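You operate a simulated robot arm through the tools that you are given. There is no shell and no other tool. Be economical: measure what you need, move in short steps, check, and stop when the job is done.

Carry out the task below with a simulated two-armed robot. There is one attempt and no reset: what you move stays moved.

Task
Swap the drawbar's worn bush for the bush of its tag's size and pin it up again.
Fine: worn bush in the scrap tray, same pin back, keeper clip shut.

Only the result counts: the job must be done as asked and must still hold three seconds after the hand-in. Knocking over, shifting, dropping, spilling or breaking anything else fails it.

Robot
Two 7-joint arms with two-finger parallel grippers on one trunk, on a base that drives. Base frame: it is fixed to the floor where the robot stands at the start and does not move with it; the origin is under the middle of the robot, x ahead of it, y to its left, z up. Lengths are in mm, angles in degrees, forces in N, time in s.
The left shoulder is at the start at [50, 168, 1217], the right one opposite. With the tool pointing down near the work surface each hand reaches from about 100 to 660 mm from the robot's upright axis, wherever it stands, measured 20 degrees to its own side. Places, roughly: bush [-750, 1250, 1000]; coupler fork [800, 0, 1100]; coupler pin [-750, 1500, 1000]; drawbar [900, 200, 1000]; drawbar bracket [900, 300, 1000]; drawbar eye [800, 0, 1000]; drawbar lock lever [900, 300, 1100]; keeper clip [800, 0, 1100]; pin sleeve [-750, 1500, 1000]; scrap tray [-750, 1750, 750]. Payload 1.57 kg a hand.
The TCP of each hand is the grasp point between the finger pads, 30 mm short of the fingertips. In the tool frame z runs along the fingers and y along their closing line. Largest opening 80 mm; finger width 17, thickness 12; the body of the gripper, 40 by 82 mm, starts 80 mm behind the TCP.
Orientation is that of the tool frame in the base frame, as a unit quaternion [x, y, z, w]. With the fingers straight down and closing along the base's y, the tool's x points along the base's -x, its y along +y and its z along -z.

Tools
- The arms move only by the tool drive_tool. It takes "left_commands", "right_commands" or both (then of equal length, played together; a hand with none holds still); each is a list of rows, each an object (a shift or turn left out is 0, a gripper value left out holds the last) with "xyz": the shift along the tool's x, y, z in mm, a list of three; "angular": the turn, a rotation vector about the tool's x, y, z in degrees, a list of three; "gripper": the closure, from 0 (fully open) to 1 (shut). In form: [{"xyz": [tx, ty, tz], "angular": [rx, ry, rz], "gripper": gripper}, ...]. A call has 1 to 20 rows; each row is the pose to reach, as a shift and turn from the pose commanded when the call began, along the tool's axes at that moment. Each row takes 0.2 s and may step no farther than 50 mm and 8.6 degrees from the row before; otherwise, or with a gripper value out of range, the whole call is refused. A pose out of reach is approached as far as the arm can. The call stops where the force on the tool passes 90 N (or 10 N more than at its start, if that is more) or the arm is blocked; 0.2 s more then pass. The fingers move at their own pace (about 45 mm/s each) and stop on an object; they squeeze with about 43 N. The grip force told is the motor's: it shows also when the fingers shut on nothing. Time passes only in rows, and 0.2 s behind the last, so rows that repeat a pose let the fingers close. The reply holds the time, the measured pose of the TCP, the force on the tool along the base axes, the opening and the grip force, in the units named above and with some noise, with the torque about the TCP (base axes, N m) and any sound that the robot's microphone picked up.
- Cameras (640 x 400 px; columns grow to the right, rows downward): "scene" is now at [129.5, 3, 1472.7]; the picture's right is [0.05, -1.00, 0.00], its down [-0.15, -0.01, -0.99] and it looks along [0.99, 0.05, -0.15] (base axes); focal length 228 px, centre (320, 200). "left" rides on the left gripper at [72, 7, -122] in its tool frame; the picture's right is [-0.09, 1.00, 0.00], its down [-0.84, -0.08, -0.54] and it looks along [-0.54, -0.05, 0.84] (tool axes); focal length 238 px, centre (320, 200). "right" rides on the right gripper at [72, -6, -122] in its tool frame; the picture's right is [0.09, 1.00, 0.00], its down [-0.84, 0.08, -0.54] and it looks along [-0.54, 0.05, 0.84] (tool axes); focal length 238 px, centre (320, 200). There is no depth. A picture from a camera that has moved, and an enlarged one, comes with that camera's place and axes in the base frame and with its lens.
- capture(camera): a new picture of that camera. No time passes.
- slide_trunk(by): slides the trunk up (or, below 0, down) by that many mm; the arms and the scene camera ride with it, the base frame stays. It gives what a move gives, with no picture.
- roll_base(legs): drives the robot by 1 to 6 legs, each [ahead, left, turn to the left] in mm, mm and degrees, along the robot's own axes; the way and the turn of a leg run together, so that a leg with both is an arc; at most 1500 mm and 180 degrees a leg. The arms and the cameras ride along, it lands a little off, and it stops where it bumps. It gives what a move gives.
- pan_tilt(pan, tilt): turns the head with the scene camera to pan (to the left, within 80 degrees either way) and tilt (down, from -29 to 69), counted from straight ahead of the robot. It gives what a move gives.
- zoom(camera, box): a new picture of the part [left, top, right, bottom] of that camera's present view, enlarged. No time passes.
- job_done(): hands the job in; it is judged then, once.

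Go step by step. Nothing tells you exact positions but the pictures and the camera data: compare them with the known pose of the tool, close in by small moves and look again before you grip or let go. The budget is 120 turns and 88 pictures, counting those below and the enlarged ones. Unless the task says otherwise, let go and move clear before handing in, and close with one line.

The tools are called after "Emit:" by a JSON object that holds its "name" and its "arguments". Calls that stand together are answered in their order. drive_tool: Moves the arms, as the interface text tells. Its arguments: {"type":"object","properties":{"left_commands":{"type":"array","items":{"type":"object","properties":{"xyz":{"type":"array","items":{"type":"number"}},"angular":{"type":"array","items":{"type":"number"}},"gripper":{"type":"number"}}}},"right_commands":{"type":"array","items":{"type":"object","properties":{"xyz":{"type":"array","items":{"type":"number"}},"angular":{"type":"array","items":{"type":"number"}},"gripper":{"type":"number"}}}}},"required":[]} The other tools are called the same way: slide_trunk (by) slides the trunk up or down; roll_base (legs) drives the base; pan_tilt (pan, tilt) turns the head that bears the scene camera; capture (camera) takes a picture; zoom (camera, box) takes an enlarged picture of a part of a camera's view; job_done () hands the job in.

At the start:

```text
time_s: 0.0
left_tcp_pos: [297.6, 180.2, 1407.5]
left_tool_rot: [0.0, 1.0, -0.001, 0.0]
left_force: [-0.4, -0.2, -0.6]
left_wrist_torque: [0.0, -0.01, 0.0]
left_opening: 79.7
left_grip_force: 0.0
right_tcp_pos: [278.2, -55.0, 1415.1]
right_tool_rot: [0.0, 1.0, 0.001, 0.0]
right_force: [0.2, -0.3, 0.4]
right_wrist_torque: [0.01, 0.0, 0.03]
right_opening: 79.9
right_grip_force: 0.0
trunk travel left (down, up): [-386.0, 57.0]
robot x, y, heading: [-1.2, -1.4, -0.1]
head pan, tilt: [2.9, 8.5]
```

scene: 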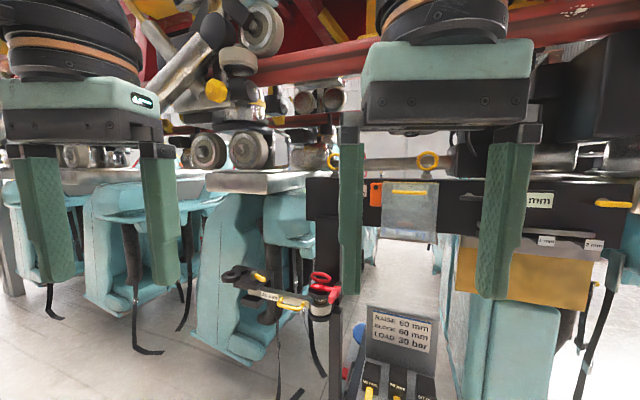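
right: 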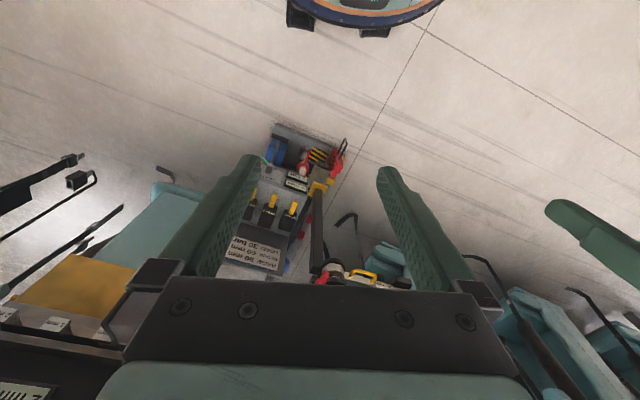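
left: 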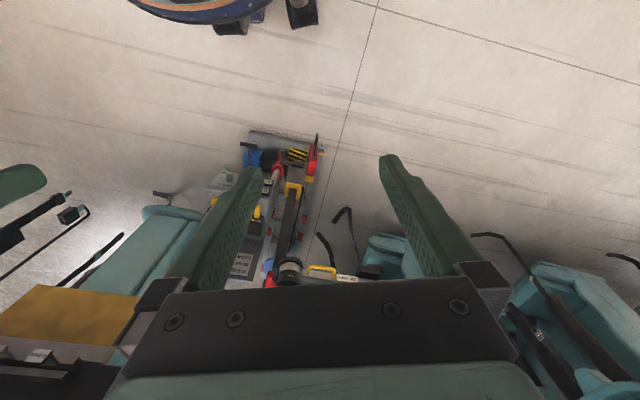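

I see a trailer-like bench with a coupler and drawbar ahead, partly hidden by the grippers. I'll look closer at the scene first.

Emit:
{"name": "zoom", "arguments": {"camera": "scene", "box": [200, 120, 480, 300]}}

Emit:
{"name": "zoom", "arguments": {"camera": "scene", "box": [360, 120, 640, 300]}}

```text
2.22 times, centred on (340, 210) of scene
camera zoom: at [129.5, 3.0, 1472.7], right [0.05, -1.0, 0.0], down [-0.15, -0.01, -0.99], along [0.99, 0.05, -0.15], focal length 506 px, centre (276, 178)
```

zoom: 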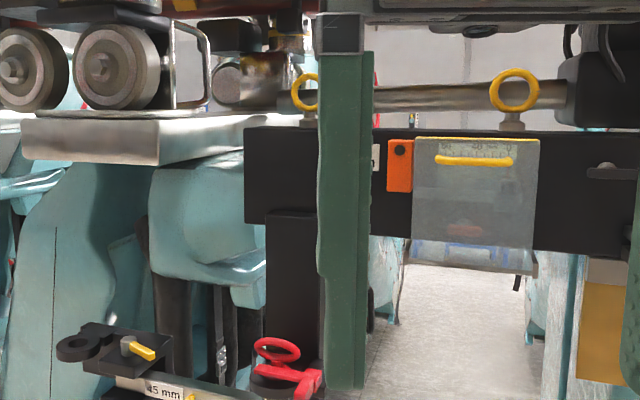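

```text
2.22 times, centred on (500, 210) of scene
camera zoom: at [129.5, 3.0, 1472.7], right [0.05, -1.0, 0.0], down [-0.15, -0.01, -0.99], along [0.99, 0.05, -0.15], focal length 506 px, centre (-80, 178)
```

zoom: 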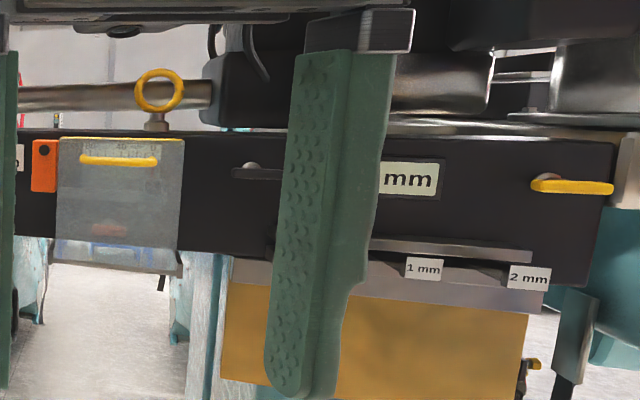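

The drawbar with its tag is below at about (280,290) in the picture. I'll tilt the head down to see it better.

Emit:
{"name": "pan_tilt", "arguments": {"pan": 8, "tilt": 32}}

Emit:
{"name": "capture", "arguments": {"camera": "scene"}}

Emit:
{"name": "zoom", "arguments": {"camera": "scene", "box": [200, 80, 480, 255]}}

```text
time_s: 0.9
left_tcp_pos: [296.9, 181.3, 1407.6]
left_tool_rot: [0.0, 1.0, 0.0, 0.0]
left_force: [-0.6, -0.4, -0.8]
left_wrist_torque: [-0.01, 0.0, 0.01]
left_opening: 80.3
left_grip_force: 0.0
right_tcp_pos: [278.6, -54.7, 1414.4]
right_tool_rot: [0.0, 1.0, 0.0, 0.0]
right_force: [-0.3, 0.8, -0.5]
right_wrist_torque: [-0.01, 0.0, 0.01]
right_opening: 80.2
right_grip_force: 0.1
trunk travel left (down, up): [-386.0, 57.0]
robot x, y, heading: [-1.4, -1.6, -0.0]
head pan, tilt: [8.0, 32.0]
```

```text
82 pictures are left
camera scene: at [125.6, 10.9, 1434.8], right [0.14, -0.99, 0.0], down [-0.52, -0.07, -0.85], along [0.84, 0.12, -0.53], focal length 228 px, centre (320, 200)
```

scene: 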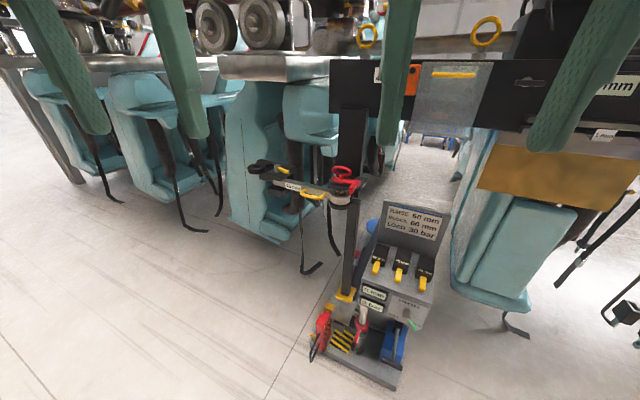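

```text
2.29 times, centred on (340, 168) of scene
camera zoom: at [125.6, 10.9, 1434.8], right [0.14, -0.99, 0.0], down [-0.52, -0.07, -0.85], along [0.84, 0.12, -0.53], focal length 520 px, centre (274, 274)
```

zoom: 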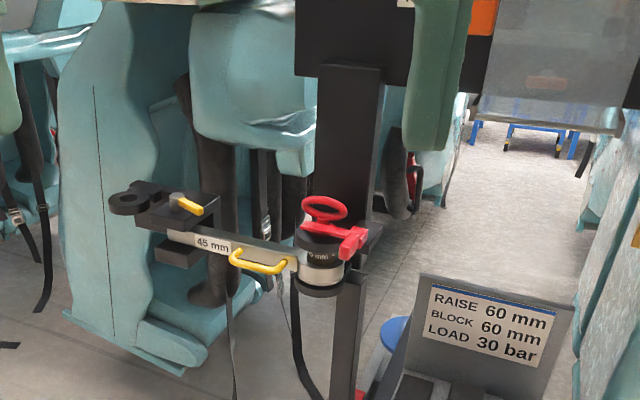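

Emit:
{"name": "zoom", "arguments": {"camera": "scene", "box": [240, 145, 380, 225]}}

```text
4.57 times, centred on (310, 185) of scene
camera zoom: at [125.6, 10.9, 1434.8], right [0.14, -0.99, 0.0], down [-0.52, -0.07, -0.85], along [0.84, 0.12, -0.53], focal length 1040 px, centre (366, 269)
```

zoom: 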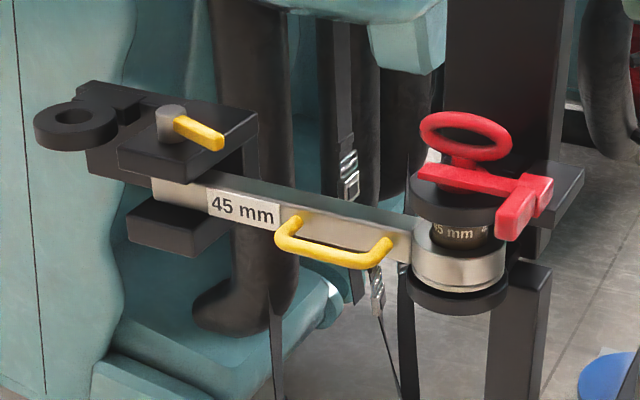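

The drawbar runs from the bracket (left, yellow lock lever) to the fork with red clip on the right. Now I'll look at the other station behind left before touching anything.

Emit:
{"name": "roll_base", "arguments": {"legs": [[0, 0, 100]]}}

Emit:
{"name": "pan_tilt", "arguments": {"pan": 20, "tilt": 15}}

Emit:
{"name": "capture", "arguments": {"camera": "scene"}}

```text
time_s: 5.5
left_tcp_pos: [-225.7, 262.5, 1407.3]
left_tool_rot: [0.763, -0.647, 0.0, 0.0]
left_force: [-0.3, 0.4, 0.1]
left_wrist_torque: [0.0, -0.03, 0.02]
left_opening: 79.8
left_grip_force: 0.0
right_tcp_pos: [10.0, 283.8, 1414.6]
right_tool_rot: [0.762, -0.647, 0.0, 0.001]
right_force: [-0.8, 0.1, -0.4]
right_wrist_torque: [-0.01, -0.03, 0.0]
right_opening: 80.0
right_grip_force: 0.0
trunk travel left (down, up): [-386.0, 57.0]
robot x, y, heading: [0.6, 0.1, 99.1]
head pan, tilt: [8.0, 32.0]
```

```text
time_s: 6.3
left_tcp_pos: [-226.7, 263.3, 1407.2]
left_tool_rot: [0.762, -0.647, 0.0, 0.0]
left_force: [0.0, 0.1, -0.2]
left_wrist_torque: [-0.03, -0.02, 0.03]
left_opening: 79.9
left_grip_force: 0.0
right_tcp_pos: [9.1, 283.9, 1413.2]
right_tool_rot: [0.762, -0.647, -0.001, 0.0]
right_force: [-0.4, -0.4, -0.3]
right_wrist_torque: [0.04, 0.03, 0.02]
right_opening: 80.1
right_grip_force: 0.1
trunk travel left (down, up): [-386.0, 57.0]
robot x, y, heading: [2.0, -2.5, 99.3]
head pan, tilt: [20.0, 15.0]
```

```text
79 pictures are left
camera scene: at [-55.3, 119.4, 1462.0], right [0.87, 0.49, 0.0], down [0.13, -0.23, -0.97], along [-0.47, 0.84, -0.26], focal length 228 px, centre (320, 200)
```

scene: 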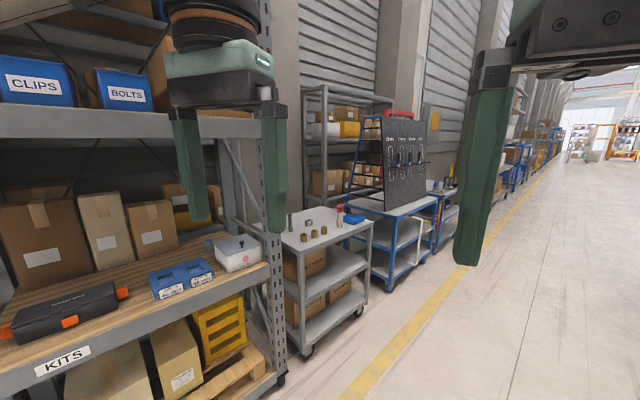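

Emit:
{"name": "zoom", "arguments": {"camera": "scene", "box": [270, 185, 390, 260]}}

Emit:
{"name": "zoom", "arguments": {"camera": "scene", "box": [330, 100, 450, 175]}}

```text
5.33 times, centred on (330, 222) of scene
camera zoom: at [-55.3, 119.4, 1462.0], right [0.87, 0.49, 0.0], down [0.13, -0.23, -0.97], along [-0.47, 0.84, -0.26], focal length 1214 px, centre (267, 80)
```

zoom: 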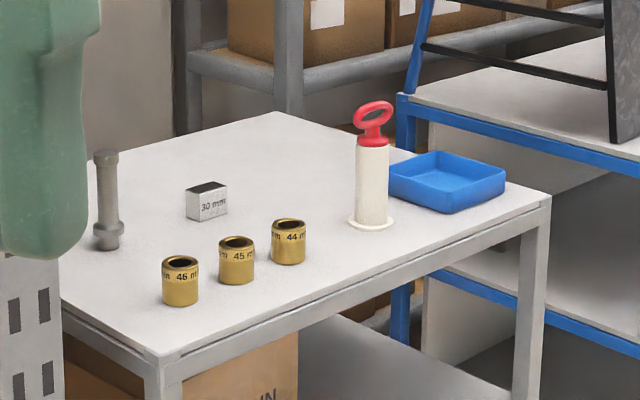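

```text
5.33 times, centred on (390, 138) of scene
camera zoom: at [-55.3, 119.4, 1462.0], right [0.87, 0.49, 0.0], down [0.13, -0.23, -0.97], along [-0.47, 0.84, -0.26], focal length 1214 px, centre (-53, 533)
```

zoom: 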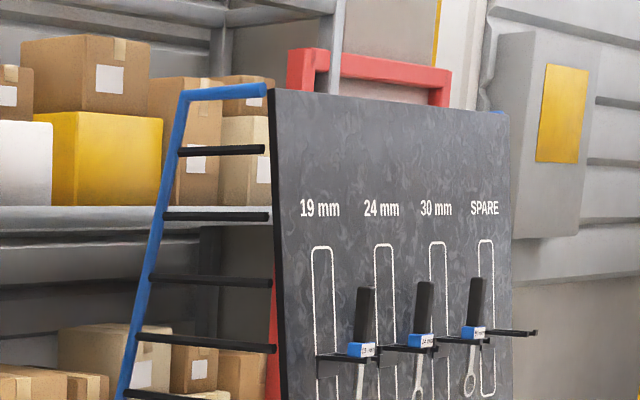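

The cart has bushes 46/45/44, a red-ring pin in a white sleeve and the blue scrap tray. Now I'll return and go closer to the fork to understand it.

Emit:
{"name": "roll_base", "arguments": {"legs": [[0, 0, -99.3], [230, 100, 0]]}}

Emit:
{"name": "pan_tilt", "arguments": {"pan": -5, "tilt": 35}}

Emit:
{"name": "capture", "arguments": {"camera": "scene"}}

```text
time_s: 12.2
left_tcp_pos: [516.3, 294.6, 1406.8]
left_tool_rot: [-0.014, 1.0, 0.0, 0.0]
left_force: [0.4, -0.3, -0.8]
left_wrist_torque: [-0.04, 0.04, 0.01]
left_opening: 80.1
left_grip_force: 0.0
right_tcp_pos: [505.1, 58.7, 1414.8]
right_tool_rot: [-0.013, 1.0, 0.001, 0.0]
right_force: [0.3, -0.3, -0.1]
right_wrist_torque: [0.0, 0.06, 0.03]
right_opening: 79.9
right_grip_force: 0.0
trunk travel left (down, up): [-386.0, 57.0]
robot x, y, heading: [223.3, 109.9, 1.5]
head pan, tilt: [20.0, 15.0]
```

```text
time_s: 13.1
left_tcp_pos: [515.6, 294.0, 1408.3]
left_tool_rot: [-0.014, 1.0, 0.0, 0.001]
left_force: [-0.2, -0.5, 0.4]
left_wrist_torque: [0.02, 0.02, -0.01]
left_opening: 80.2
left_grip_force: 0.0
right_tcp_pos: [503.5, 57.9, 1413.5]
right_tool_rot: [-0.013, 1.0, 0.001, 0.0]
right_force: [0.7, 0.0, 0.2]
right_wrist_torque: [-0.02, 0.0, 0.0]
right_opening: 79.8
right_grip_force: 0.1
trunk travel left (down, up): [-386.0, 57.0]
robot x, y, heading: [223.1, 104.9, 1.5]
head pan, tilt: [-5.0, 35.0]
```

```text
76 pictures are left
camera scene: at [348.7, 100.3, 1430.1], right [-0.06, -1.0, 0.0], down [-0.57, 0.03, -0.82], along [0.82, -0.05, -0.57], focal length 228 px, centre (320, 200)
```

scene: 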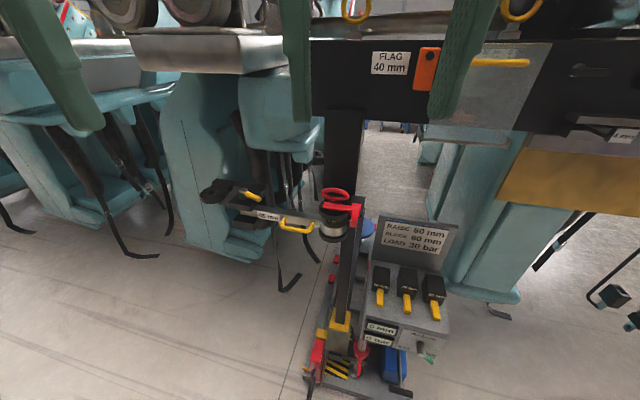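

Emit:
{"name": "zoom", "arguments": {"camera": "scene", "box": [190, 165, 380, 285]}}

Emit:
{"name": "zoom", "arguments": {"camera": "scene", "box": [295, 175, 375, 250]}}

```text
3.33 times, centred on (285, 225) of scene
camera zoom: at [348.7, 100.3, 1430.1], right [-0.06, -1.0, 0.0], down [-0.57, 0.03, -0.82], along [0.82, -0.05, -0.57], focal length 758 px, centre (437, 117)
```

zoom: 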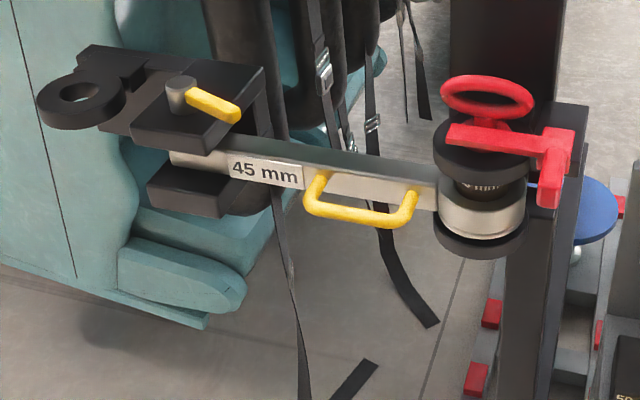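

```text
5.33 times, centred on (335, 212) of scene
camera zoom: at [348.7, 100.3, 1430.1], right [-0.06, -1.0, 0.0], down [-0.57, 0.03, -0.82], along [0.82, -0.05, -0.57], focal length 1214 px, centre (240, 133)
```

zoom: 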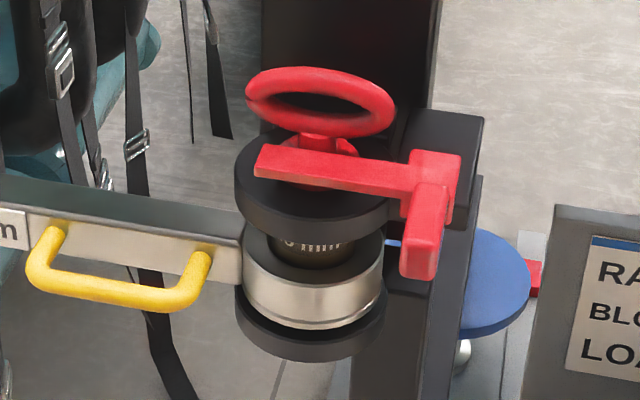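

The fork holds a red-ring pin with a red clip bar across it; ring centre ≈ (818,35,1117), lock-lever boss ≈ (881,279,1088). I'll bring the right hand closer for a view from its camera.

Emit:
{"name": "drive_tool", "arguments": {"right_commands": [{"xyz": [-33, 0, 32]}, {"xyz": [-65, 0, 64]}, {"xyz": [-98, 0, 96]}, {"xyz": [-130, 0, 128]}, {"xyz": [-163, 0, 160]}, {"xyz": [-180, 0, 190]}]}}

Emit:
{"name": "capture", "arguments": {"camera": "right"}}

Emit:
{"name": "capture", "arguments": {"camera": "scene"}}

```text
time_s: 14.5
left_tcp_pos: [515.7, 294.8, 1407.6]
left_tool_rot: [-0.014, 1.0, 0.0, 0.0]
left_force: [-0.5, -0.3, -0.2]
left_wrist_torque: [0.02, 0.01, 0.01]
left_opening: 79.7
left_grip_force: 0.1
right_tcp_pos: [685.8, 61.7, 1223.5]
right_tool_rot: [-0.014, 1.0, 0.0, 0.0]
right_force: [0.0, -0.2, 0.8]
right_wrist_torque: [0.0, 0.0, 0.0]
right_opening: 79.9
right_grip_force: 0.1
trunk travel left (down, up): [-386.0, 57.0]
robot x, y, heading: [222.9, 109.5, 1.7]
head pan, tilt: [-5.0, 35.0]
```

```text
73 pictures are left
camera right: at [615.2, 52.1, 1345.4], right [-0.12, 0.99, 0.0], down [0.83, 0.1, 0.54], along [0.54, 0.07, -0.84], focal length 238 px, centre (320, 200)
```

right: 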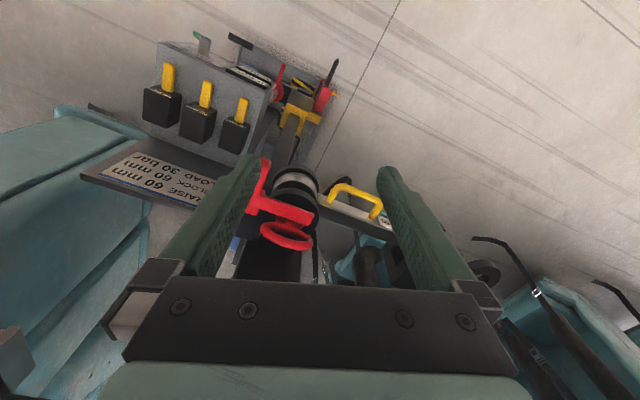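

```text
72 pictures are left
camera scene: at [349.1, 100.1, 1430.0], right [-0.06, -1.0, 0.0], down [-0.57, 0.03, -0.82], along [0.82, -0.05, -0.57], focal length 228 px, centre (320, 200)
```

scene: 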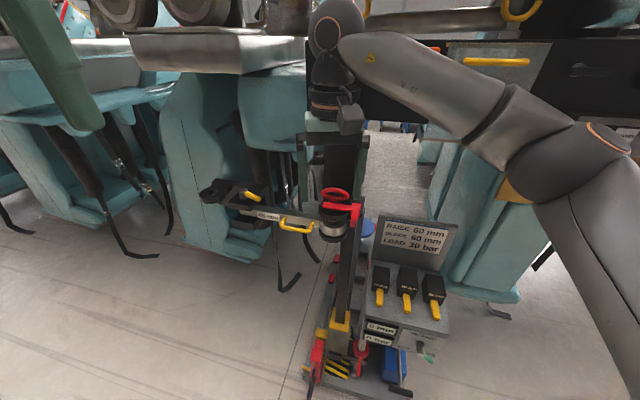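

Emit:
{"name": "zoom", "arguments": {"camera": "right", "box": [220, 145, 400, 260]}}

```text
3.48 times, centred on (310, 202) of right
camera zoom: at [615.2, 52.1, 1345.4], right [-0.12, 0.99, 0.0], down [0.83, 0.1, 0.54], along [0.54, 0.07, -0.84], focal length 829 px, centre (355, 191)
```

zoom: 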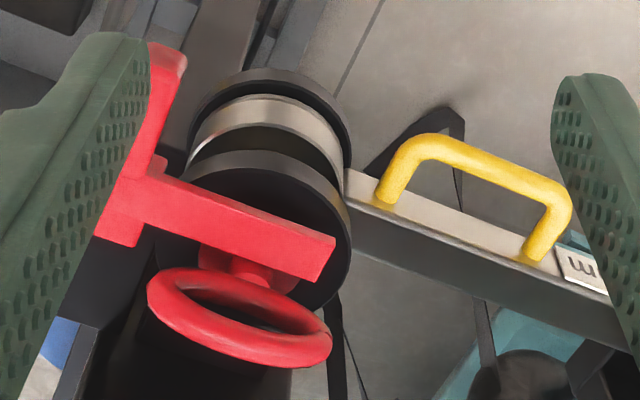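

The clip looks like a T: bar over the pin collar (end ≈ (803,63,1096)), pivot block ≈ (783,-8,1104), handle towards me ending ≈ (724,4,1108). I'll place the right hand above the handle and look.

Emit:
{"name": "drive_tool", "arguments": {"right_commands": [{"xyz": [-24, -29, 0], "gripper": 0.25}, {"xyz": [-47, -58, 0], "gripper": 0.25}, {"xyz": [-47, -58, 35]}, {"xyz": [-47, -58, 68]}]}}

Emit:
{"name": "capture", "arguments": {"camera": "right"}}

Emit:
{"name": "zoom", "arguments": {"camera": "scene", "box": [280, 160, 400, 260]}}

```text
time_s: 15.5
left_tcp_pos: [515.3, 294.8, 1407.6]
left_tool_rot: [-0.014, 1.0, 0.001, 0.0]
left_force: [0.0, 0.2, -0.5]
left_wrist_torque: [0.02, 0.01, 0.02]
left_opening: 80.0
left_grip_force: 0.1
right_tcp_pos: [734.5, 5.4, 1154.1]
right_tool_rot: [-0.014, 1.0, 0.001, 0.0]
right_force: [0.2, -0.2, 0.5]
right_wrist_torque: [0.0, -0.01, 0.01]
right_opening: 59.9
right_grip_force: 0.1
trunk travel left (down, up): [-386.0, 57.0]
robot x, y, heading: [224.4, 107.2, 1.7]
head pan, tilt: [-5.0, 35.0]
```

```text
70 pictures are left
camera right: at [662.2, -4.5, 1276.8], right [-0.12, 0.99, 0.0], down [0.83, 0.1, 0.54], along [0.54, 0.07, -0.84], focal length 238 px, centre (320, 200)
```

right: 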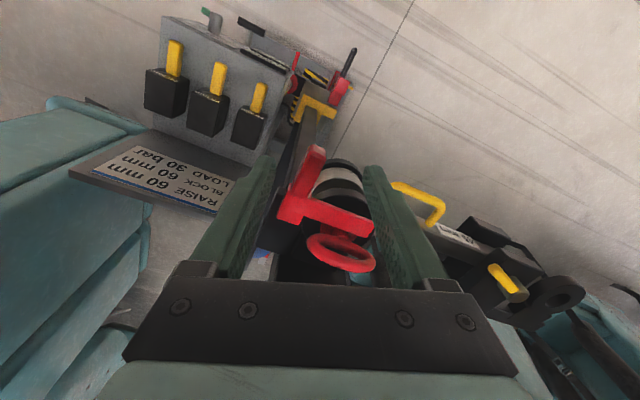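

```text
4.00 times, centred on (340, 210) of scene
camera zoom: at [348.9, 100.0, 1430.1], right [-0.06, -1.0, 0.0], down [-0.57, 0.03, -0.82], along [0.82, -0.05, -0.57], focal length 910 px, centre (240, 160)
```

zoom: 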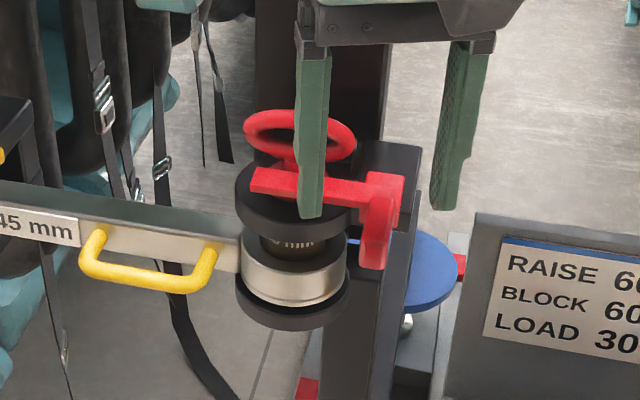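

Emit:
{"name": "zoom", "arguments": {"camera": "right", "box": [250, 130, 400, 280]}}

```text
2.67 times, centred on (325, 205) of right
camera zoom: at [662.2, -4.5, 1276.8], right [-0.12, 0.99, 0.0], down [0.83, 0.1, 0.54], along [0.54, 0.07, -0.84], focal length 636 px, centre (307, 187)
```

zoom: 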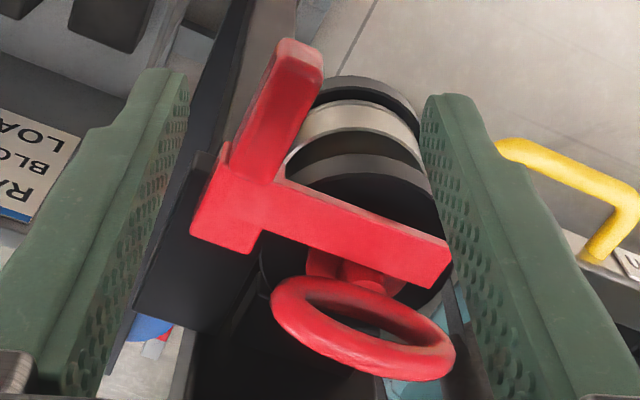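

The handle tip is about (737,1,1091). I'll lower the fingers astride it, and push the handle gently to −y to test the pivot.

Emit:
{"name": "drive_tool", "arguments": {"right_commands": [{"xyz": [-13, -5, 0]}, {"xyz": [-13, -5, 30]}, {"xyz": [-13, -5, 57]}, {"xyz": [-13, -5, 57], "gripper": 0.55}, {"xyz": [-13, -5, 57], "gripper": 0.55}, {"xyz": [-13, -13, 57]}, {"xyz": [-13, -20, 57]}, {"xyz": [-13, -27, 57]}, {"xyz": [-13, -34, 57]}]}}

Emit:
{"name": "zoom", "arguments": {"camera": "right", "box": [250, 130, 400, 280]}}

```text
time_s: 17.5
left_tcp_pos: [516.4, 293.6, 1407.2]
left_tool_rot: [-0.014, 1.0, 0.001, 0.0]
left_force: [0.2, -0.1, 0.5]
left_wrist_torque: [-0.04, 0.0, -0.04]
left_opening: 80.0
left_grip_force: 0.1
right_tcp_pos: [747.1, -26.9, 1100.6]
right_tool_rot: [-0.014, 1.0, 0.001, 0.0]
right_force: [-0.4, 0.1, 1.0]
right_wrist_torque: [-0.03, -0.03, -0.03]
right_opening: 36.9
right_grip_force: 0.5
trunk travel left (down, up): [-386.0, 57.0]
robot x, y, heading: [224.3, 107.3, 1.7]
head pan, tilt: [-5.0, 35.0]
```

```text
2.67 times, centred on (325, 205) of right
camera zoom: at [676.0, -37.3, 1222.9], right [-0.12, 0.99, 0.0], down [0.83, 0.1, 0.54], along [0.54, 0.07, -0.84], focal length 636 px, centre (307, 187)
```

zoom: 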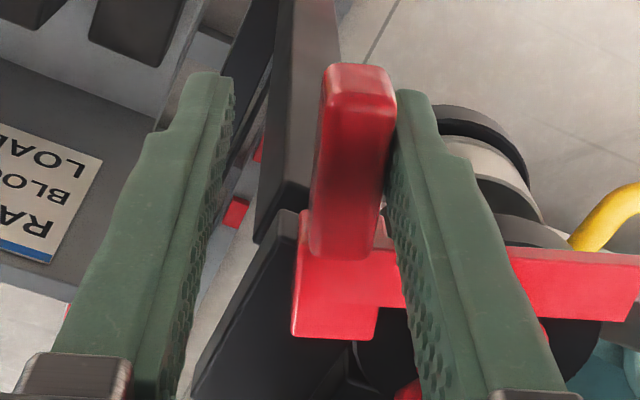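

The +y finger is now touching the handle. I push a little further.

Emit:
{"name": "drive_tool", "arguments": {"right_commands": [{"xyz": [0, -5, 0]}, {"xyz": [0, -10, 0]}, {"xyz": [0, -15, 0]}]}}

Emit:
{"name": "zoom", "arguments": {"camera": "right", "box": [250, 130, 400, 280]}}

```text
time_s: 18.3
left_tcp_pos: [515.7, 294.2, 1406.6]
left_tool_rot: [-0.014, 1.0, 0.0, 0.001]
left_force: [-0.3, 0.4, 0.1]
left_wrist_torque: [0.03, 0.03, 0.0]
left_opening: 80.1
left_grip_force: 0.1
right_tcp_pos: [746.4, -42.4, 1099.9]
right_tool_rot: [-0.013, 1.0, 0.001, -0.001]
right_force: [0.3, 1.5, -0.2]
right_wrist_torque: [0.01, -0.01, 0.01]
right_opening: 36.8
right_grip_force: 0.7
trunk travel left (down, up): [-386.0, 57.0]
robot x, y, heading: [225.4, 103.0, 1.6]
head pan, tilt: [-5.0, 35.0]
```

```text
2.67 times, centred on (325, 205) of right
camera zoom: at [676.0, -52.9, 1221.7], right [-0.12, 0.99, 0.0], down [0.83, 0.1, 0.54], along [0.54, 0.07, -0.84], focal length 636 px, centre (307, 187)
```

zoom: 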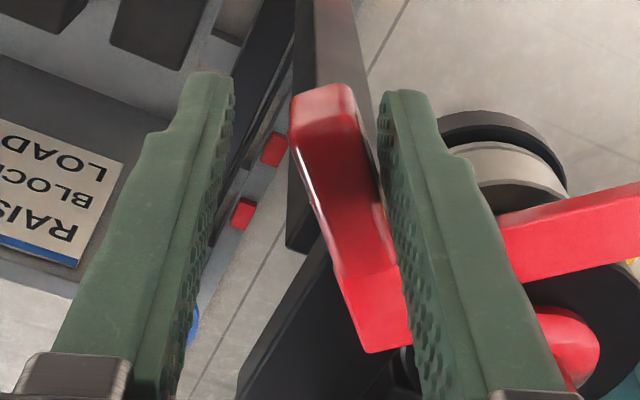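

The clip swings about a vertical pivot with little force. I'll continue along the arc, slightly raised.

Emit:
{"name": "drive_tool", "arguments": {"right_commands": [{"xyz": [0, 0, -12]}, {"xyz": [-4, -8, -12]}, {"xyz": [-8, -14, -12]}, {"xyz": [-12, -20, -12]}, {"xyz": [-16, -25, -12]}, {"xyz": [-19, -29, -12]}]}}

Emit:
{"name": "capture", "arguments": {"camera": "right"}}

```text
time_s: 19.7
left_tcp_pos: [510.9, 298.2, 1407.9]
left_tool_rot: [-0.013, 1.0, -0.002, 0.003]
left_force: [0.4, -0.6, 0.0]
left_wrist_torque: [-0.04, 0.03, -0.01]
left_opening: 80.0
left_grip_force: 0.2
right_tcp_pos: [757.8, -60.4, 1113.9]
right_tool_rot: [-0.025, 1.0, 0.005, -0.006]
right_force: [-44.3, 27.9, -9.2]
right_wrist_torque: [-0.06, 0.55, 1.57]
right_opening: 62.0
right_grip_force: 15.0
trunk travel left (down, up): [-386.0, 57.0]
robot x, y, heading: [222.6, 108.1, 1.5]
head pan, tilt: [-5.0, 35.0]
```

```text
65 pictures are left
camera right: at [688.0, -73.0, 1236.5], right [-0.14, 0.99, 0.01], down [0.84, 0.11, 0.53], along [0.53, 0.08, -0.85], focal length 238 px, centre (320, 200)
```

right: 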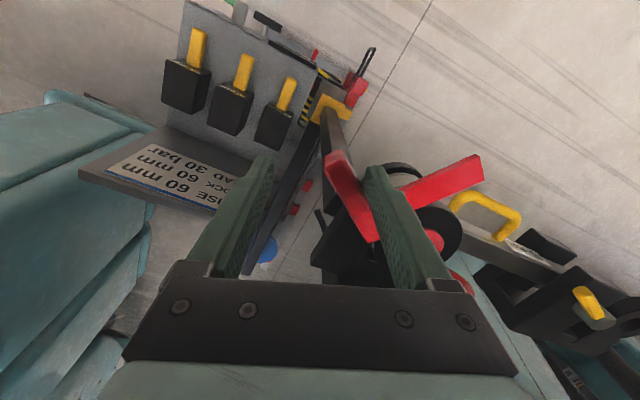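

The finger jammed in the inner corner of the T. I back off toward me and check how far the clip has turned.

Emit:
{"name": "drive_tool", "arguments": {"right_commands": [{"xyz": [15, 5, 0], "gripper": 0.55}, {"xyz": [30, 5, 0]}, {"xyz": [45, 5, 0]}]}}

Emit:
{"name": "zoom", "arguments": {"camera": "right", "box": [250, 130, 450, 255]}}

Emit:
{"name": "zoom", "arguments": {"camera": "scene", "box": [280, 160, 400, 260]}}

```text
time_s: 20.5
left_tcp_pos: [516.5, 293.5, 1407.9]
left_tool_rot: [-0.013, 1.0, 0.0, 0.001]
left_force: [-0.4, -0.8, 0.2]
left_wrist_torque: [0.03, 0.0, 0.0]
left_opening: 80.2
left_grip_force: 0.0
right_tcp_pos: [721.2, -70.8, 1110.9]
right_tool_rot: [-0.01, 1.0, -0.001, 0.001]
right_force: [-0.9, -0.2, -1.0]
right_wrist_torque: [0.01, 0.02, 0.01]
right_opening: 36.1
right_grip_force: 0.1
trunk travel left (down, up): [-386.0, 57.0]
robot x, y, heading: [225.8, 108.3, 1.5]
head pan, tilt: [-5.0, 35.0]
```

```text
3.20 times, centred on (350, 192) of right
camera zoom: at [650.7, -80.1, 1233.0], right [-0.11, 0.99, 0.0], down [0.83, 0.09, 0.54], along [0.54, 0.06, -0.84], focal length 763 px, centre (224, 224)
```

zoom: 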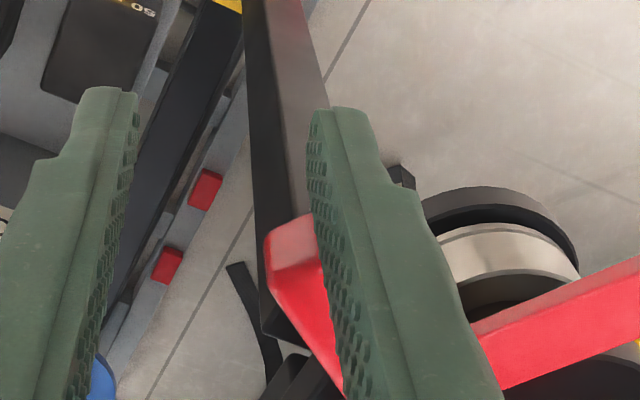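

```text
4.00 times, centred on (340, 210) of scene
camera zoom: at [348.7, 99.1, 1430.1], right [-0.06, -1.0, 0.0], down [-0.57, 0.04, -0.82], along [0.82, -0.05, -0.57], focal length 910 px, centre (240, 160)
```

zoom: 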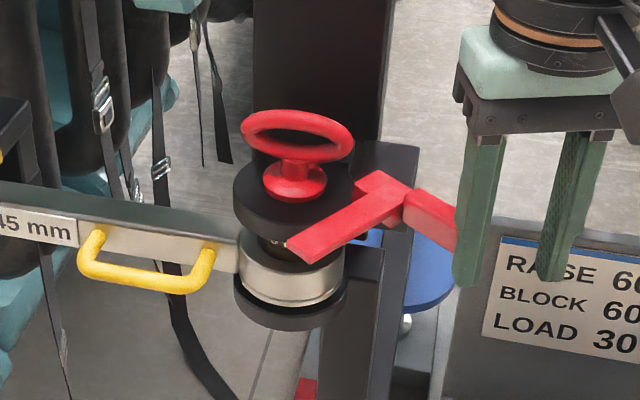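

The collar of the pin is now uncovered. Next: rise, go over the ring at ≈(818,35) and look.

Emit:
{"name": "drive_tool", "arguments": {"right_commands": [{"xyz": [0, 0, -45], "gripper": 0.0}, {"xyz": [0, 0, -70], "gripper": 0.0}, {"xyz": [-33, 35, -70]}, {"xyz": [-66, 69, -70]}, {"xyz": [-99, 103, -70]}, {"xyz": [-99, 103, -65]}]}}

Emit:
{"name": "capture", "arguments": {"camera": "right"}}

Emit:
{"name": "zoom", "arguments": {"camera": "scene", "box": [280, 130, 400, 230]}}

```text
time_s: 21.9
left_tcp_pos: [516.5, 291.6, 1408.0]
left_tool_rot: [-0.014, 1.0, 0.001, 0.0]
left_force: [0.8, -0.3, -0.2]
left_wrist_torque: [0.06, 0.03, -0.03]
left_opening: 80.1
left_grip_force: 0.0
right_tcp_pos: [812.4, 34.4, 1173.9]
right_tool_rot: [-0.013, 1.0, 0.001, 0.0]
right_force: [-0.3, -0.2, -0.1]
right_wrist_torque: [0.01, 0.0, 0.03]
right_opening: 80.1
right_grip_force: 0.1
right hand out of reach, approached as far as the arm can: row 5, 6
trunk travel left (down, up): [-386.0, 57.0]
robot x, y, heading: [221.7, 105.4, 1.4]
head pan, tilt: [-5.0, 35.0]
```

```text
62 pictures are left
camera right: at [742.1, 24.0, 1296.8], right [-0.12, 0.99, 0.0], down [0.83, 0.1, 0.54], along [0.54, 0.07, -0.84], focal length 238 px, centre (320, 200)
```

right: 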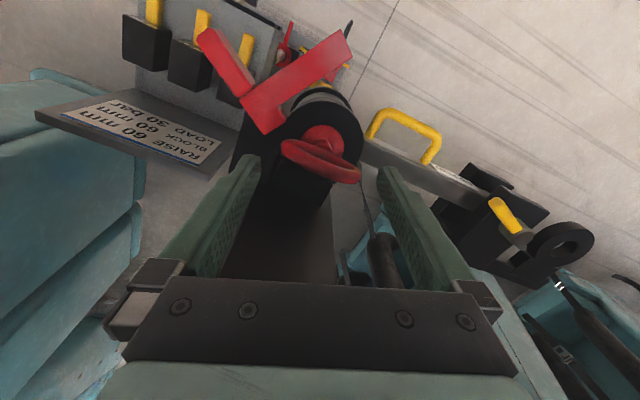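

```text
4.00 times, centred on (340, 180) of scene
camera zoom: at [349.1, 98.1, 1430.0], right [-0.06, -1.0, 0.0], down [-0.57, 0.04, -0.82], along [0.82, -0.05, -0.57], focal length 910 px, centre (240, 280)
```

zoom: 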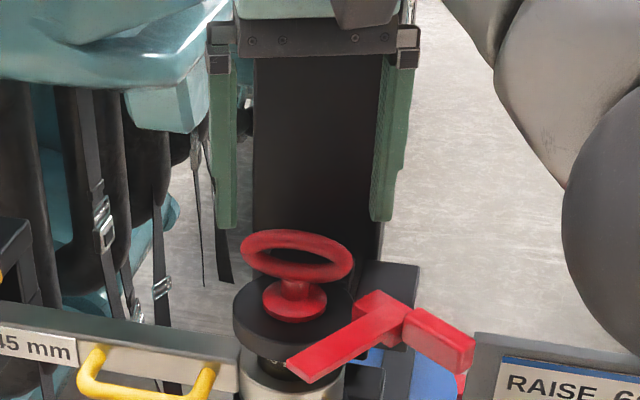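

The ring is at ≈(819,36,1117), at the edge of reach. I'll retract the hand and drive 80 mm closer.

Emit:
{"name": "drive_tool", "arguments": {"right_commands": [{"xyz": [40, 0, 0]}, {"xyz": [80, 0, 0]}, {"xyz": [110, 0, 0]}]}}

Emit:
{"name": "roll_base", "arguments": {"legs": [[90, 0, 0]]}}

```text
time_s: 22.7
left_tcp_pos: [514.2, 298.2, 1407.5]
left_tool_rot: [-0.014, 1.0, -0.002, 0.001]
left_force: [1.0, 1.0, -0.3]
left_wrist_torque: [-0.01, 0.06, -0.01]
left_opening: 80.1
left_grip_force: 0.0
right_tcp_pos: [709.5, 33.6, 1176.9]
right_tool_rot: [0.006, 1.0, 0.006, -0.006]
right_force: [-7.5, 5.0, 0.2]
right_wrist_torque: [-0.48, -0.8, 0.01]
right_opening: 79.9
right_grip_force: 0.1
right hand out of reach, approached as far as the arm can: row 1
trunk travel left (down, up): [-386.0, 57.0]
robot x, y, heading: [224.4, 104.3, 1.7]
head pan, tilt: [-5.0, 35.0]
```

```text
time_s: 23.8
left_tcp_pos: [604.8, 298.5, 1407.1]
left_tool_rot: [-0.014, 1.0, 0.0, 0.0]
left_force: [0.3, 0.2, -0.1]
left_wrist_torque: [0.0, 0.02, 0.01]
left_opening: 80.0
left_grip_force: 0.0
right_tcp_pos: [790.7, 35.9, 1175.2]
right_tool_rot: [-0.013, 1.0, 0.001, 0.0]
right_force: [0.3, -0.3, -0.5]
right_wrist_torque: [-0.01, 0.02, 0.0]
right_opening: 80.1
right_grip_force: 0.1
trunk travel left (down, up): [-386.0, 57.0]
robot x, y, heading: [312.0, 107.0, 1.6]
head pan, tilt: [-5.0, 35.0]
```

Emit:
{"name": "drive_tool", "arguments": {"right_commands": [{"xyz": [-28, 1, 0]}, {"xyz": [-28, 1, 30]}, {"xyz": [-28, 1, 57]}]}}

Emit:
{"name": "capture", "arguments": {"camera": "right"}}

Emit:
{"name": "zoom", "arguments": {"camera": "scene", "box": [260, 150, 400, 270]}}

```text
time_s: 24.6
left_tcp_pos: [596.3, 296.9, 1409.5]
left_tool_rot: [-0.013, 1.0, 0.0, 0.004]
left_force: [0.0, 1.6, -0.1]
left_wrist_torque: [0.01, -0.06, -0.03]
left_opening: 80.1
left_grip_force: 0.1
right_tcp_pos: [813.7, 39.5, 1125.2]
right_tool_rot: [-0.014, 1.0, 0.0, 0.006]
right_force: [-14.0, -3.1, 40.3]
right_wrist_torque: [-2.14, 0.56, -0.65]
right_opening: 79.9
right_grip_force: 0.0
trunk travel left (down, up): [-386.0, 57.0]
robot x, y, heading: [309.0, 108.5, 1.6]
head pan, tilt: [-5.0, 35.0]
```

```text
60 pictures are left
camera right: at [740.7, 29.3, 1247.0], right [-0.12, 0.99, 0.0], down [0.83, 0.1, 0.55], along [0.55, 0.06, -0.83], focal length 238 px, centre (320, 200)
```

right: 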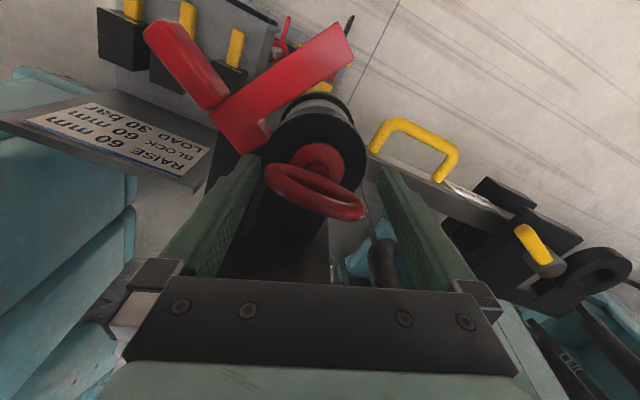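

```text
3.33 times, centred on (330, 210) of scene
camera zoom: at [428.7, 102.9, 1431.5], right [-0.06, -1.0, 0.0], down [-0.57, 0.03, -0.82], along [0.82, -0.05, -0.57], focal length 758 px, centre (287, 167)
```

zoom: 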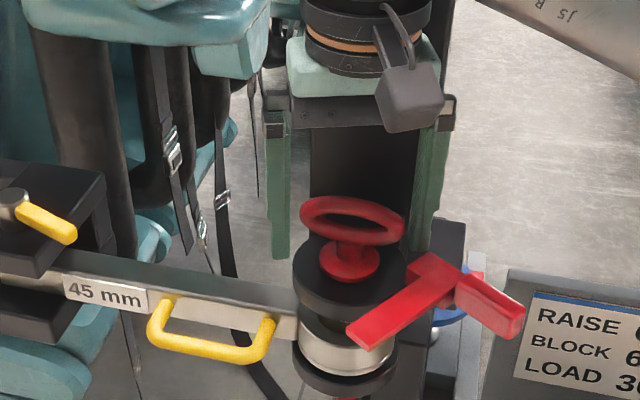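

A fingertip touched the fork block at ≈z 1095, so I rise 10 mm and close on the ring with the lower part of the pads.

Emit:
{"name": "drive_tool", "arguments": {"right_commands": [{"xyz": [0, 0, -10], "gripper": 0.0}, {"xyz": [0, -1, -11], "gripper": 0.5}, {"xyz": [0, -1, -11], "gripper": 1.0}, {"xyz": [0, -1, -11], "gripper": 1.0}, {"xyz": [0, -1, -11], "gripper": 1.0}]}}

Emit:
{"name": "zoom", "arguments": {"camera": "right", "box": [220, 110, 420, 260]}}

```text
time_s: 25.8
left_tcp_pos: [604.1, 296.0, 1408.0]
left_tool_rot: [-0.014, 1.0, 0.0, 0.0]
left_force: [-0.3, 0.3, 0.2]
left_wrist_torque: [-0.01, 0.02, 0.01]
left_opening: 79.9
left_grip_force: 0.0
right_tcp_pos: [819.6, 37.7, 1128.0]
right_tool_rot: [-0.013, 1.0, 0.001, 0.0]
right_force: [0.2, 0.5, -3.6]
right_wrist_torque: [0.01, 0.01, 0.01]
right_opening: 75.5
right_grip_force: 42.9
trunk travel left (down, up): [-386.0, 57.0]
robot x, y, heading: [312.1, 107.1, 1.5]
head pan, tilt: [-5.0, 35.0]
```

```text
2.67 times, centred on (320, 185) of right
camera zoom: at [749.2, 27.6, 1250.6], right [-0.12, 0.99, 0.0], down [0.83, 0.1, 0.54], along [0.54, 0.07, -0.84], focal length 636 px, centre (320, 240)
```

zoom: 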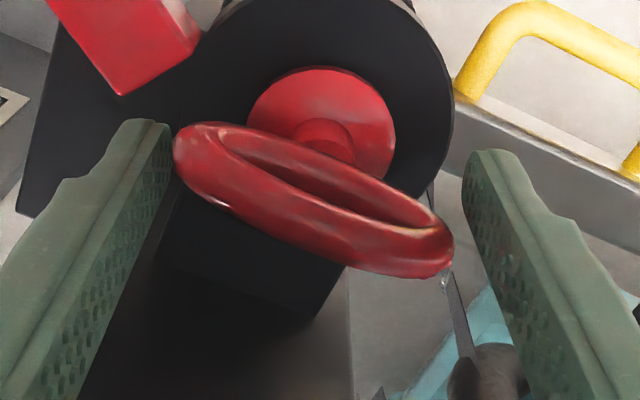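

The ring's long axis is yawed about 20° relative to my pads. I'll open, turn the hand ~15° to match, regrip and lift a little.

Emit:
{"name": "drive_tool", "arguments": {"right_commands": [{"xyz": [0, 0, 0], "gripper": 0.0}, {"xyz": [0, 0, 0], "angular": [0, 0, 8], "gripper": 0.0}, {"xyz": [0, 0, 0], "angular": [0, 0, 15], "gripper": 0.0}, {"xyz": [0, 0, 0], "angular": [0, 0, 15], "gripper": 1.0}, {"xyz": [0, 0, 0], "angular": [0, 0, 15], "gripper": 1.0}]}}

Emit:
{"name": "zoom", "arguments": {"camera": "right", "box": [220, 110, 420, 260]}}

```text
time_s: 27.0
left_tcp_pos: [603.3, 298.0, 1407.9]
left_tool_rot: [-0.014, 1.0, 0.0, 0.001]
left_force: [-0.3, -0.3, 0.8]
left_wrist_torque: [0.0, 0.01, -0.01]
left_opening: 80.2
left_grip_force: 0.0
right_tcp_pos: [818.8, 38.4, 1129.1]
right_tool_rot: [0.118, 0.993, 0.001, 0.0]
right_force: [-0.3, 2.0, 0.6]
right_wrist_torque: [-0.02, 0.03, -0.05]
right_opening: 75.6
right_grip_force: 27.8
trunk travel left (down, up): [-386.0, 57.0]
robot x, y, heading: [311.2, 111.9, 1.5]
head pan, tilt: [-5.0, 35.0]
```

```text
2.67 times, centred on (320, 185) of right
camera zoom: at [748.4, 46.6, 1251.2], right [0.14, 0.99, 0.0], down [0.83, -0.12, 0.54], along [0.54, -0.08, -0.84], focal length 636 px, centre (320, 240)
```

zoom: 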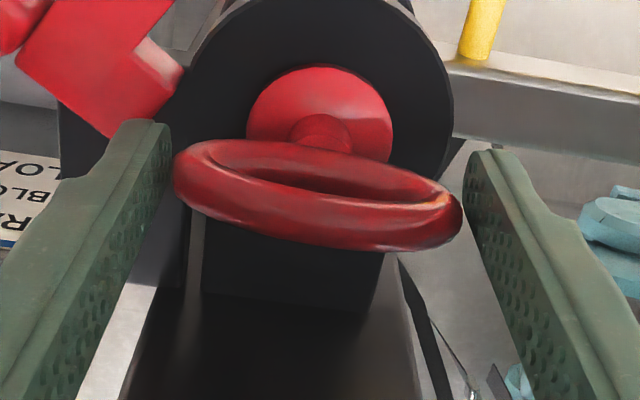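

Gripped across the ring; now lift slowly.

Emit:
{"name": "drive_tool", "arguments": {"right_commands": [{"xyz": [0, 0, 0], "gripper": 1.0}, {"xyz": [0, 0, -8]}, {"xyz": [0, 0, -16]}, {"xyz": [0, 0, -24]}]}}

Emit:
{"name": "zoom", "arguments": {"camera": "scene", "box": [260, 150, 400, 270]}}

```text
time_s: 28.0
left_tcp_pos: [604.7, 297.8, 1407.7]
left_tool_rot: [-0.014, 1.0, 0.0, 0.001]
left_force: [-0.1, 0.3, -0.7]
left_wrist_torque: [0.01, -0.01, 0.03]
left_opening: 80.0
left_grip_force: 0.0
right_tcp_pos: [819.8, 36.9, 1152.3]
right_tool_rot: [0.116, 0.993, 0.0, -0.001]
right_force: [-1.6, 0.8, -2.8]
right_wrist_torque: [0.02, 0.05, -0.02]
right_opening: 75.4
right_grip_force: 42.6
trunk travel left (down, up): [-386.0, 57.0]
robot x, y, heading: [312.7, 111.4, 1.8]
head pan, tilt: [-5.0, 35.0]
```

```text
3.33 times, centred on (330, 210) of scene
camera zoom: at [437.2, 102.6, 1430.0], right [-0.06, -1.0, 0.0], down [-0.57, 0.03, -0.82], along [0.82, -0.05, -0.57], focal length 758 px, centre (287, 167)
```

zoom: 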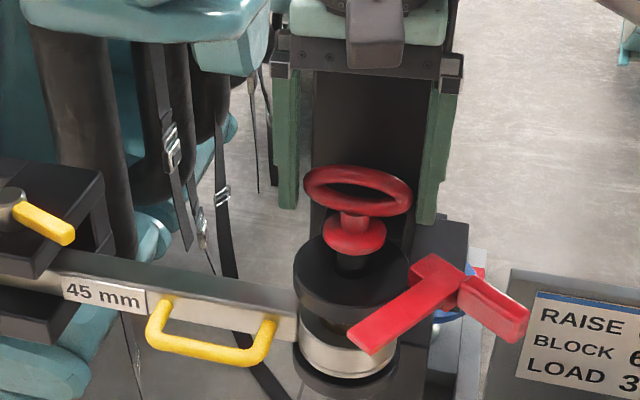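

Pin is rising freely. Continue in steps until it is clear of the fork.

Emit:
{"name": "drive_tool", "arguments": {"right_commands": [{"xyz": [0, 0, -12]}, {"xyz": [0, 0, -24]}, {"xyz": [0, 0, -36]}, {"xyz": [0, 0, -48]}, {"xyz": [0, 0, -60]}]}}

Emit:
{"name": "zoom", "arguments": {"camera": "scene", "box": [260, 130, 400, 250]}}

```text
time_s: 29.2
left_tcp_pos: [604.5, 296.9, 1408.1]
left_tool_rot: [-0.014, 1.0, 0.0, 0.001]
left_force: [-0.3, 0.5, -0.5]
left_wrist_torque: [0.07, 0.03, -0.01]
left_opening: 79.9
left_grip_force: 0.0
right_tcp_pos: [818.9, 37.3, 1213.8]
right_tool_rot: [0.117, 0.993, 0.0, 0.0]
right_force: [0.2, -0.5, -3.5]
right_wrist_torque: [0.02, -0.01, 0.02]
right_opening: 75.4
right_grip_force: 42.5
trunk travel left (down, up): [-386.0, 57.0]
robot x, y, heading: [311.5, 108.6, 1.6]
head pan, tilt: [-5.0, 35.0]
```

```text
3.33 times, centred on (330, 190) of scene
camera zoom: at [437.3, 102.7, 1430.0], right [-0.06, -1.0, 0.0], down [-0.57, 0.03, -0.82], along [0.82, -0.05, -0.57], focal length 758 px, centre (287, 233)
```

zoom: 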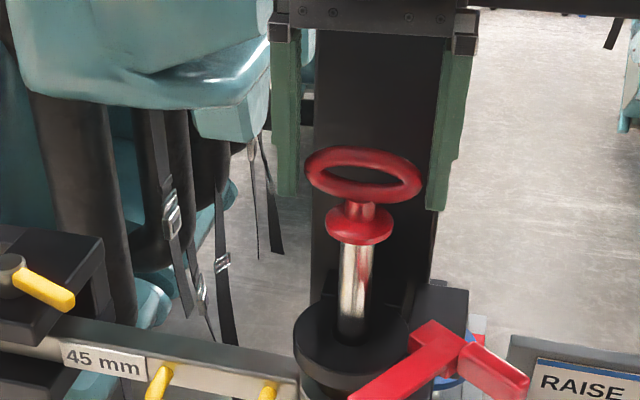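

Emit:
{"name": "drive_tool", "arguments": {"right_commands": [{"xyz": [0, 0, -10]}, {"xyz": [0, 0, -20]}, {"xyz": [0, 0, -30]}]}}

Emit:
{"name": "capture", "arguments": {"camera": "scene"}}

Emit:
{"name": "zoom", "arguments": {"camera": "right", "box": [220, 80, 420, 230]}}

```text
time_s: 30.0
left_tcp_pos: [604.9, 296.7, 1407.9]
left_tool_rot: [-0.013, 1.0, 0.0, 0.0]
left_force: [0.6, 0.5, 0.9]
left_wrist_torque: [0.02, -0.01, -0.02]
left_opening: 80.2
left_grip_force: 0.1
right_tcp_pos: [819.3, 37.9, 1244.2]
right_tool_rot: [0.117, 0.993, 0.001, 0.0]
right_force: [-0.3, -0.5, -3.9]
right_wrist_torque: [0.0, 0.02, 0.0]
right_opening: 75.3
right_grip_force: 42.9
trunk travel left (down, up): [-386.0, 57.0]
robot x, y, heading: [313.1, 109.8, 1.7]
head pan, tilt: [-5.0, 35.0]
```

```text
54 pictures are left
camera scene: at [437.1, 102.8, 1430.0], right [-0.06, -1.0, 0.0], down [-0.57, 0.03, -0.82], along [0.82, -0.05, -0.57], focal length 228 px, centre (320, 200)
```

scene: 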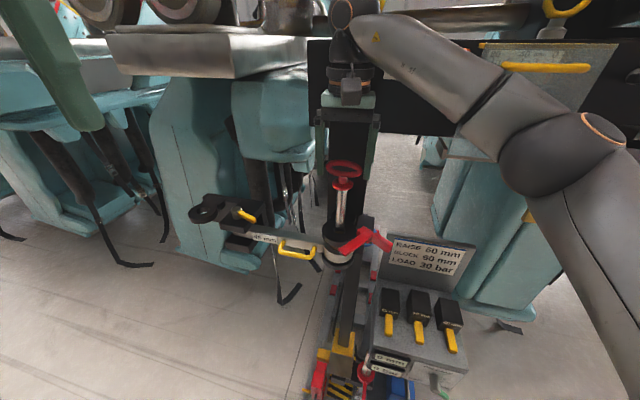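

```text
2.67 times, centred on (320, 155) of right
camera zoom: at [749.3, 45.8, 1365.8], right [0.14, 0.99, 0.0], down [0.83, -0.12, 0.54], along [0.54, -0.08, -0.84], focal length 636 px, centre (320, 320)
```

zoom: 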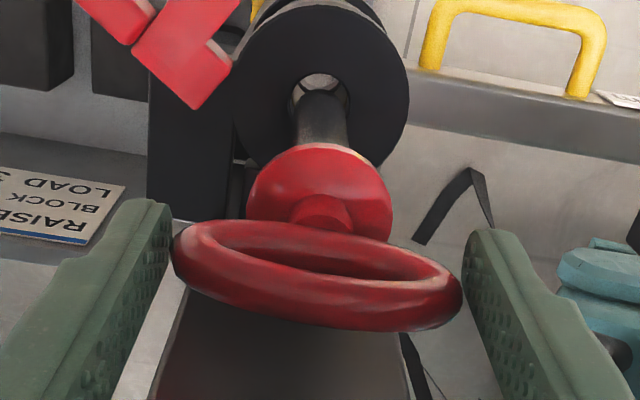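

Emit:
{"name": "drive_tool", "arguments": {"right_commands": [{"xyz": [0, 0, -10]}, {"xyz": [0, 0, -20]}, {"xyz": [0, 0, -30]}]}}

Emit:
{"name": "zoom", "arguments": {"camera": "scene", "box": [270, 140, 410, 270]}}

```text
time_s: 30.8
left_tcp_pos: [604.1, 298.1, 1407.3]
left_tool_rot: [-0.014, 1.0, 0.001, 0.001]
left_force: [0.1, 0.1, 0.0]
left_wrist_torque: [0.03, -0.02, 0.01]
left_opening: 80.2
left_grip_force: 0.1
right_tcp_pos: [819.8, 36.9, 1273.0]
right_tool_rot: [0.117, 0.993, 0.001, 0.0]
right_force: [0.2, 0.5, -3.9]
right_wrist_torque: [0.01, 0.01, 0.02]
right_opening: 75.6
right_grip_force: 43.4
trunk travel left (down, up): [-386.0, 57.0]
robot x, y, heading: [315.3, 106.6, 1.7]
head pan, tilt: [-5.0, 35.0]
```

```text
3.08 times, centred on (340, 205) of scene
camera zoom: at [437.1, 102.7, 1430.0], right [-0.06, -1.0, 0.0], down [-0.57, 0.03, -0.82], along [0.82, -0.05, -0.57], focal length 700 px, centre (258, 185)
```

zoom: 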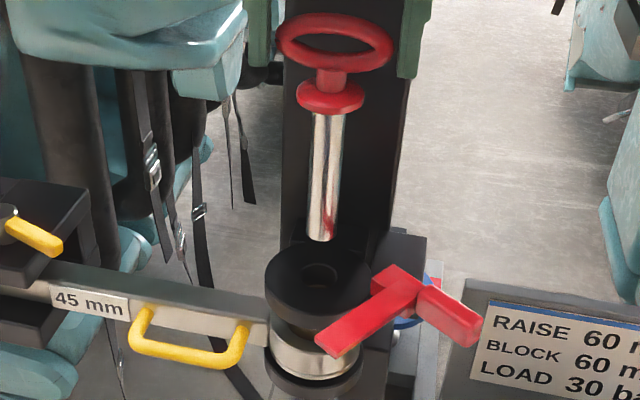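

The pin is free. I'll keep it in the right hand, bring it back and aside, and move the left hand for a close view of the lock lever.

Emit:
{"name": "drive_tool", "arguments": {"right_commands": [{"xyz": [5, 0, -20]}, {"xyz": [25, -3, -45]}, {"xyz": [65, -30, -60]}, {"xyz": [105, -58, -60]}, {"xyz": [145, -80, -60]}, {"xyz": [181, -105, -60]}], "left_commands": [{"xyz": [-33, -9, 35]}, {"xyz": [-65, -18, 69]}, {"xyz": [-98, -26, 104]}, {"xyz": [-130, -35, 138]}, {"xyz": [-163, -44, 173]}, {"xyz": [-185, -52, 207]}]}}

Emit:
{"name": "capture", "arguments": {"camera": "left"}}

Emit:
{"name": "capture", "arguments": {"camera": "scene"}}

```text
refused: row 3 steps farther than a row can; nothing moved
```

```text
51 pictures are left
camera left: at [532.8, 301.9, 1529.4], right [0.06, 1.0, 0.0], down [0.84, -0.05, 0.54], along [0.54, -0.04, -0.84], focal length 238 px, centre (320, 200)
```

left: 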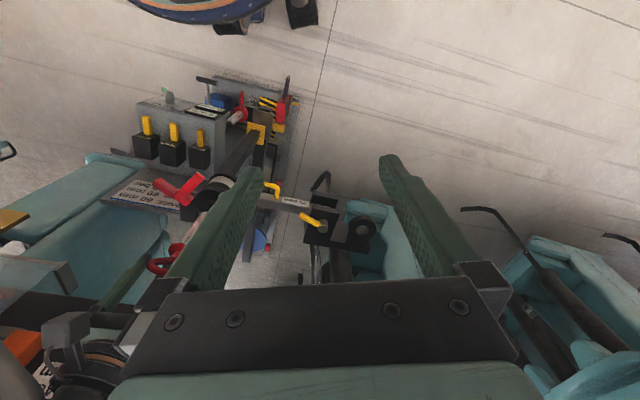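

```text
50 pictures are left
camera scene: at [437.1, 102.7, 1430.0], right [-0.06, -1.0, 0.0], down [-0.57, 0.03, -0.82], along [0.82, -0.05, -0.57], focal length 228 px, centre (320, 200)
```

scene: 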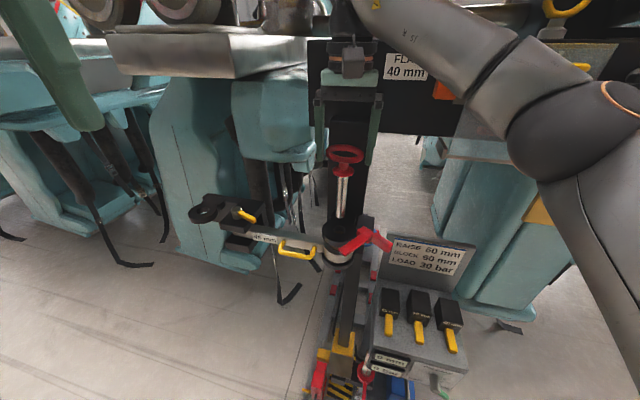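

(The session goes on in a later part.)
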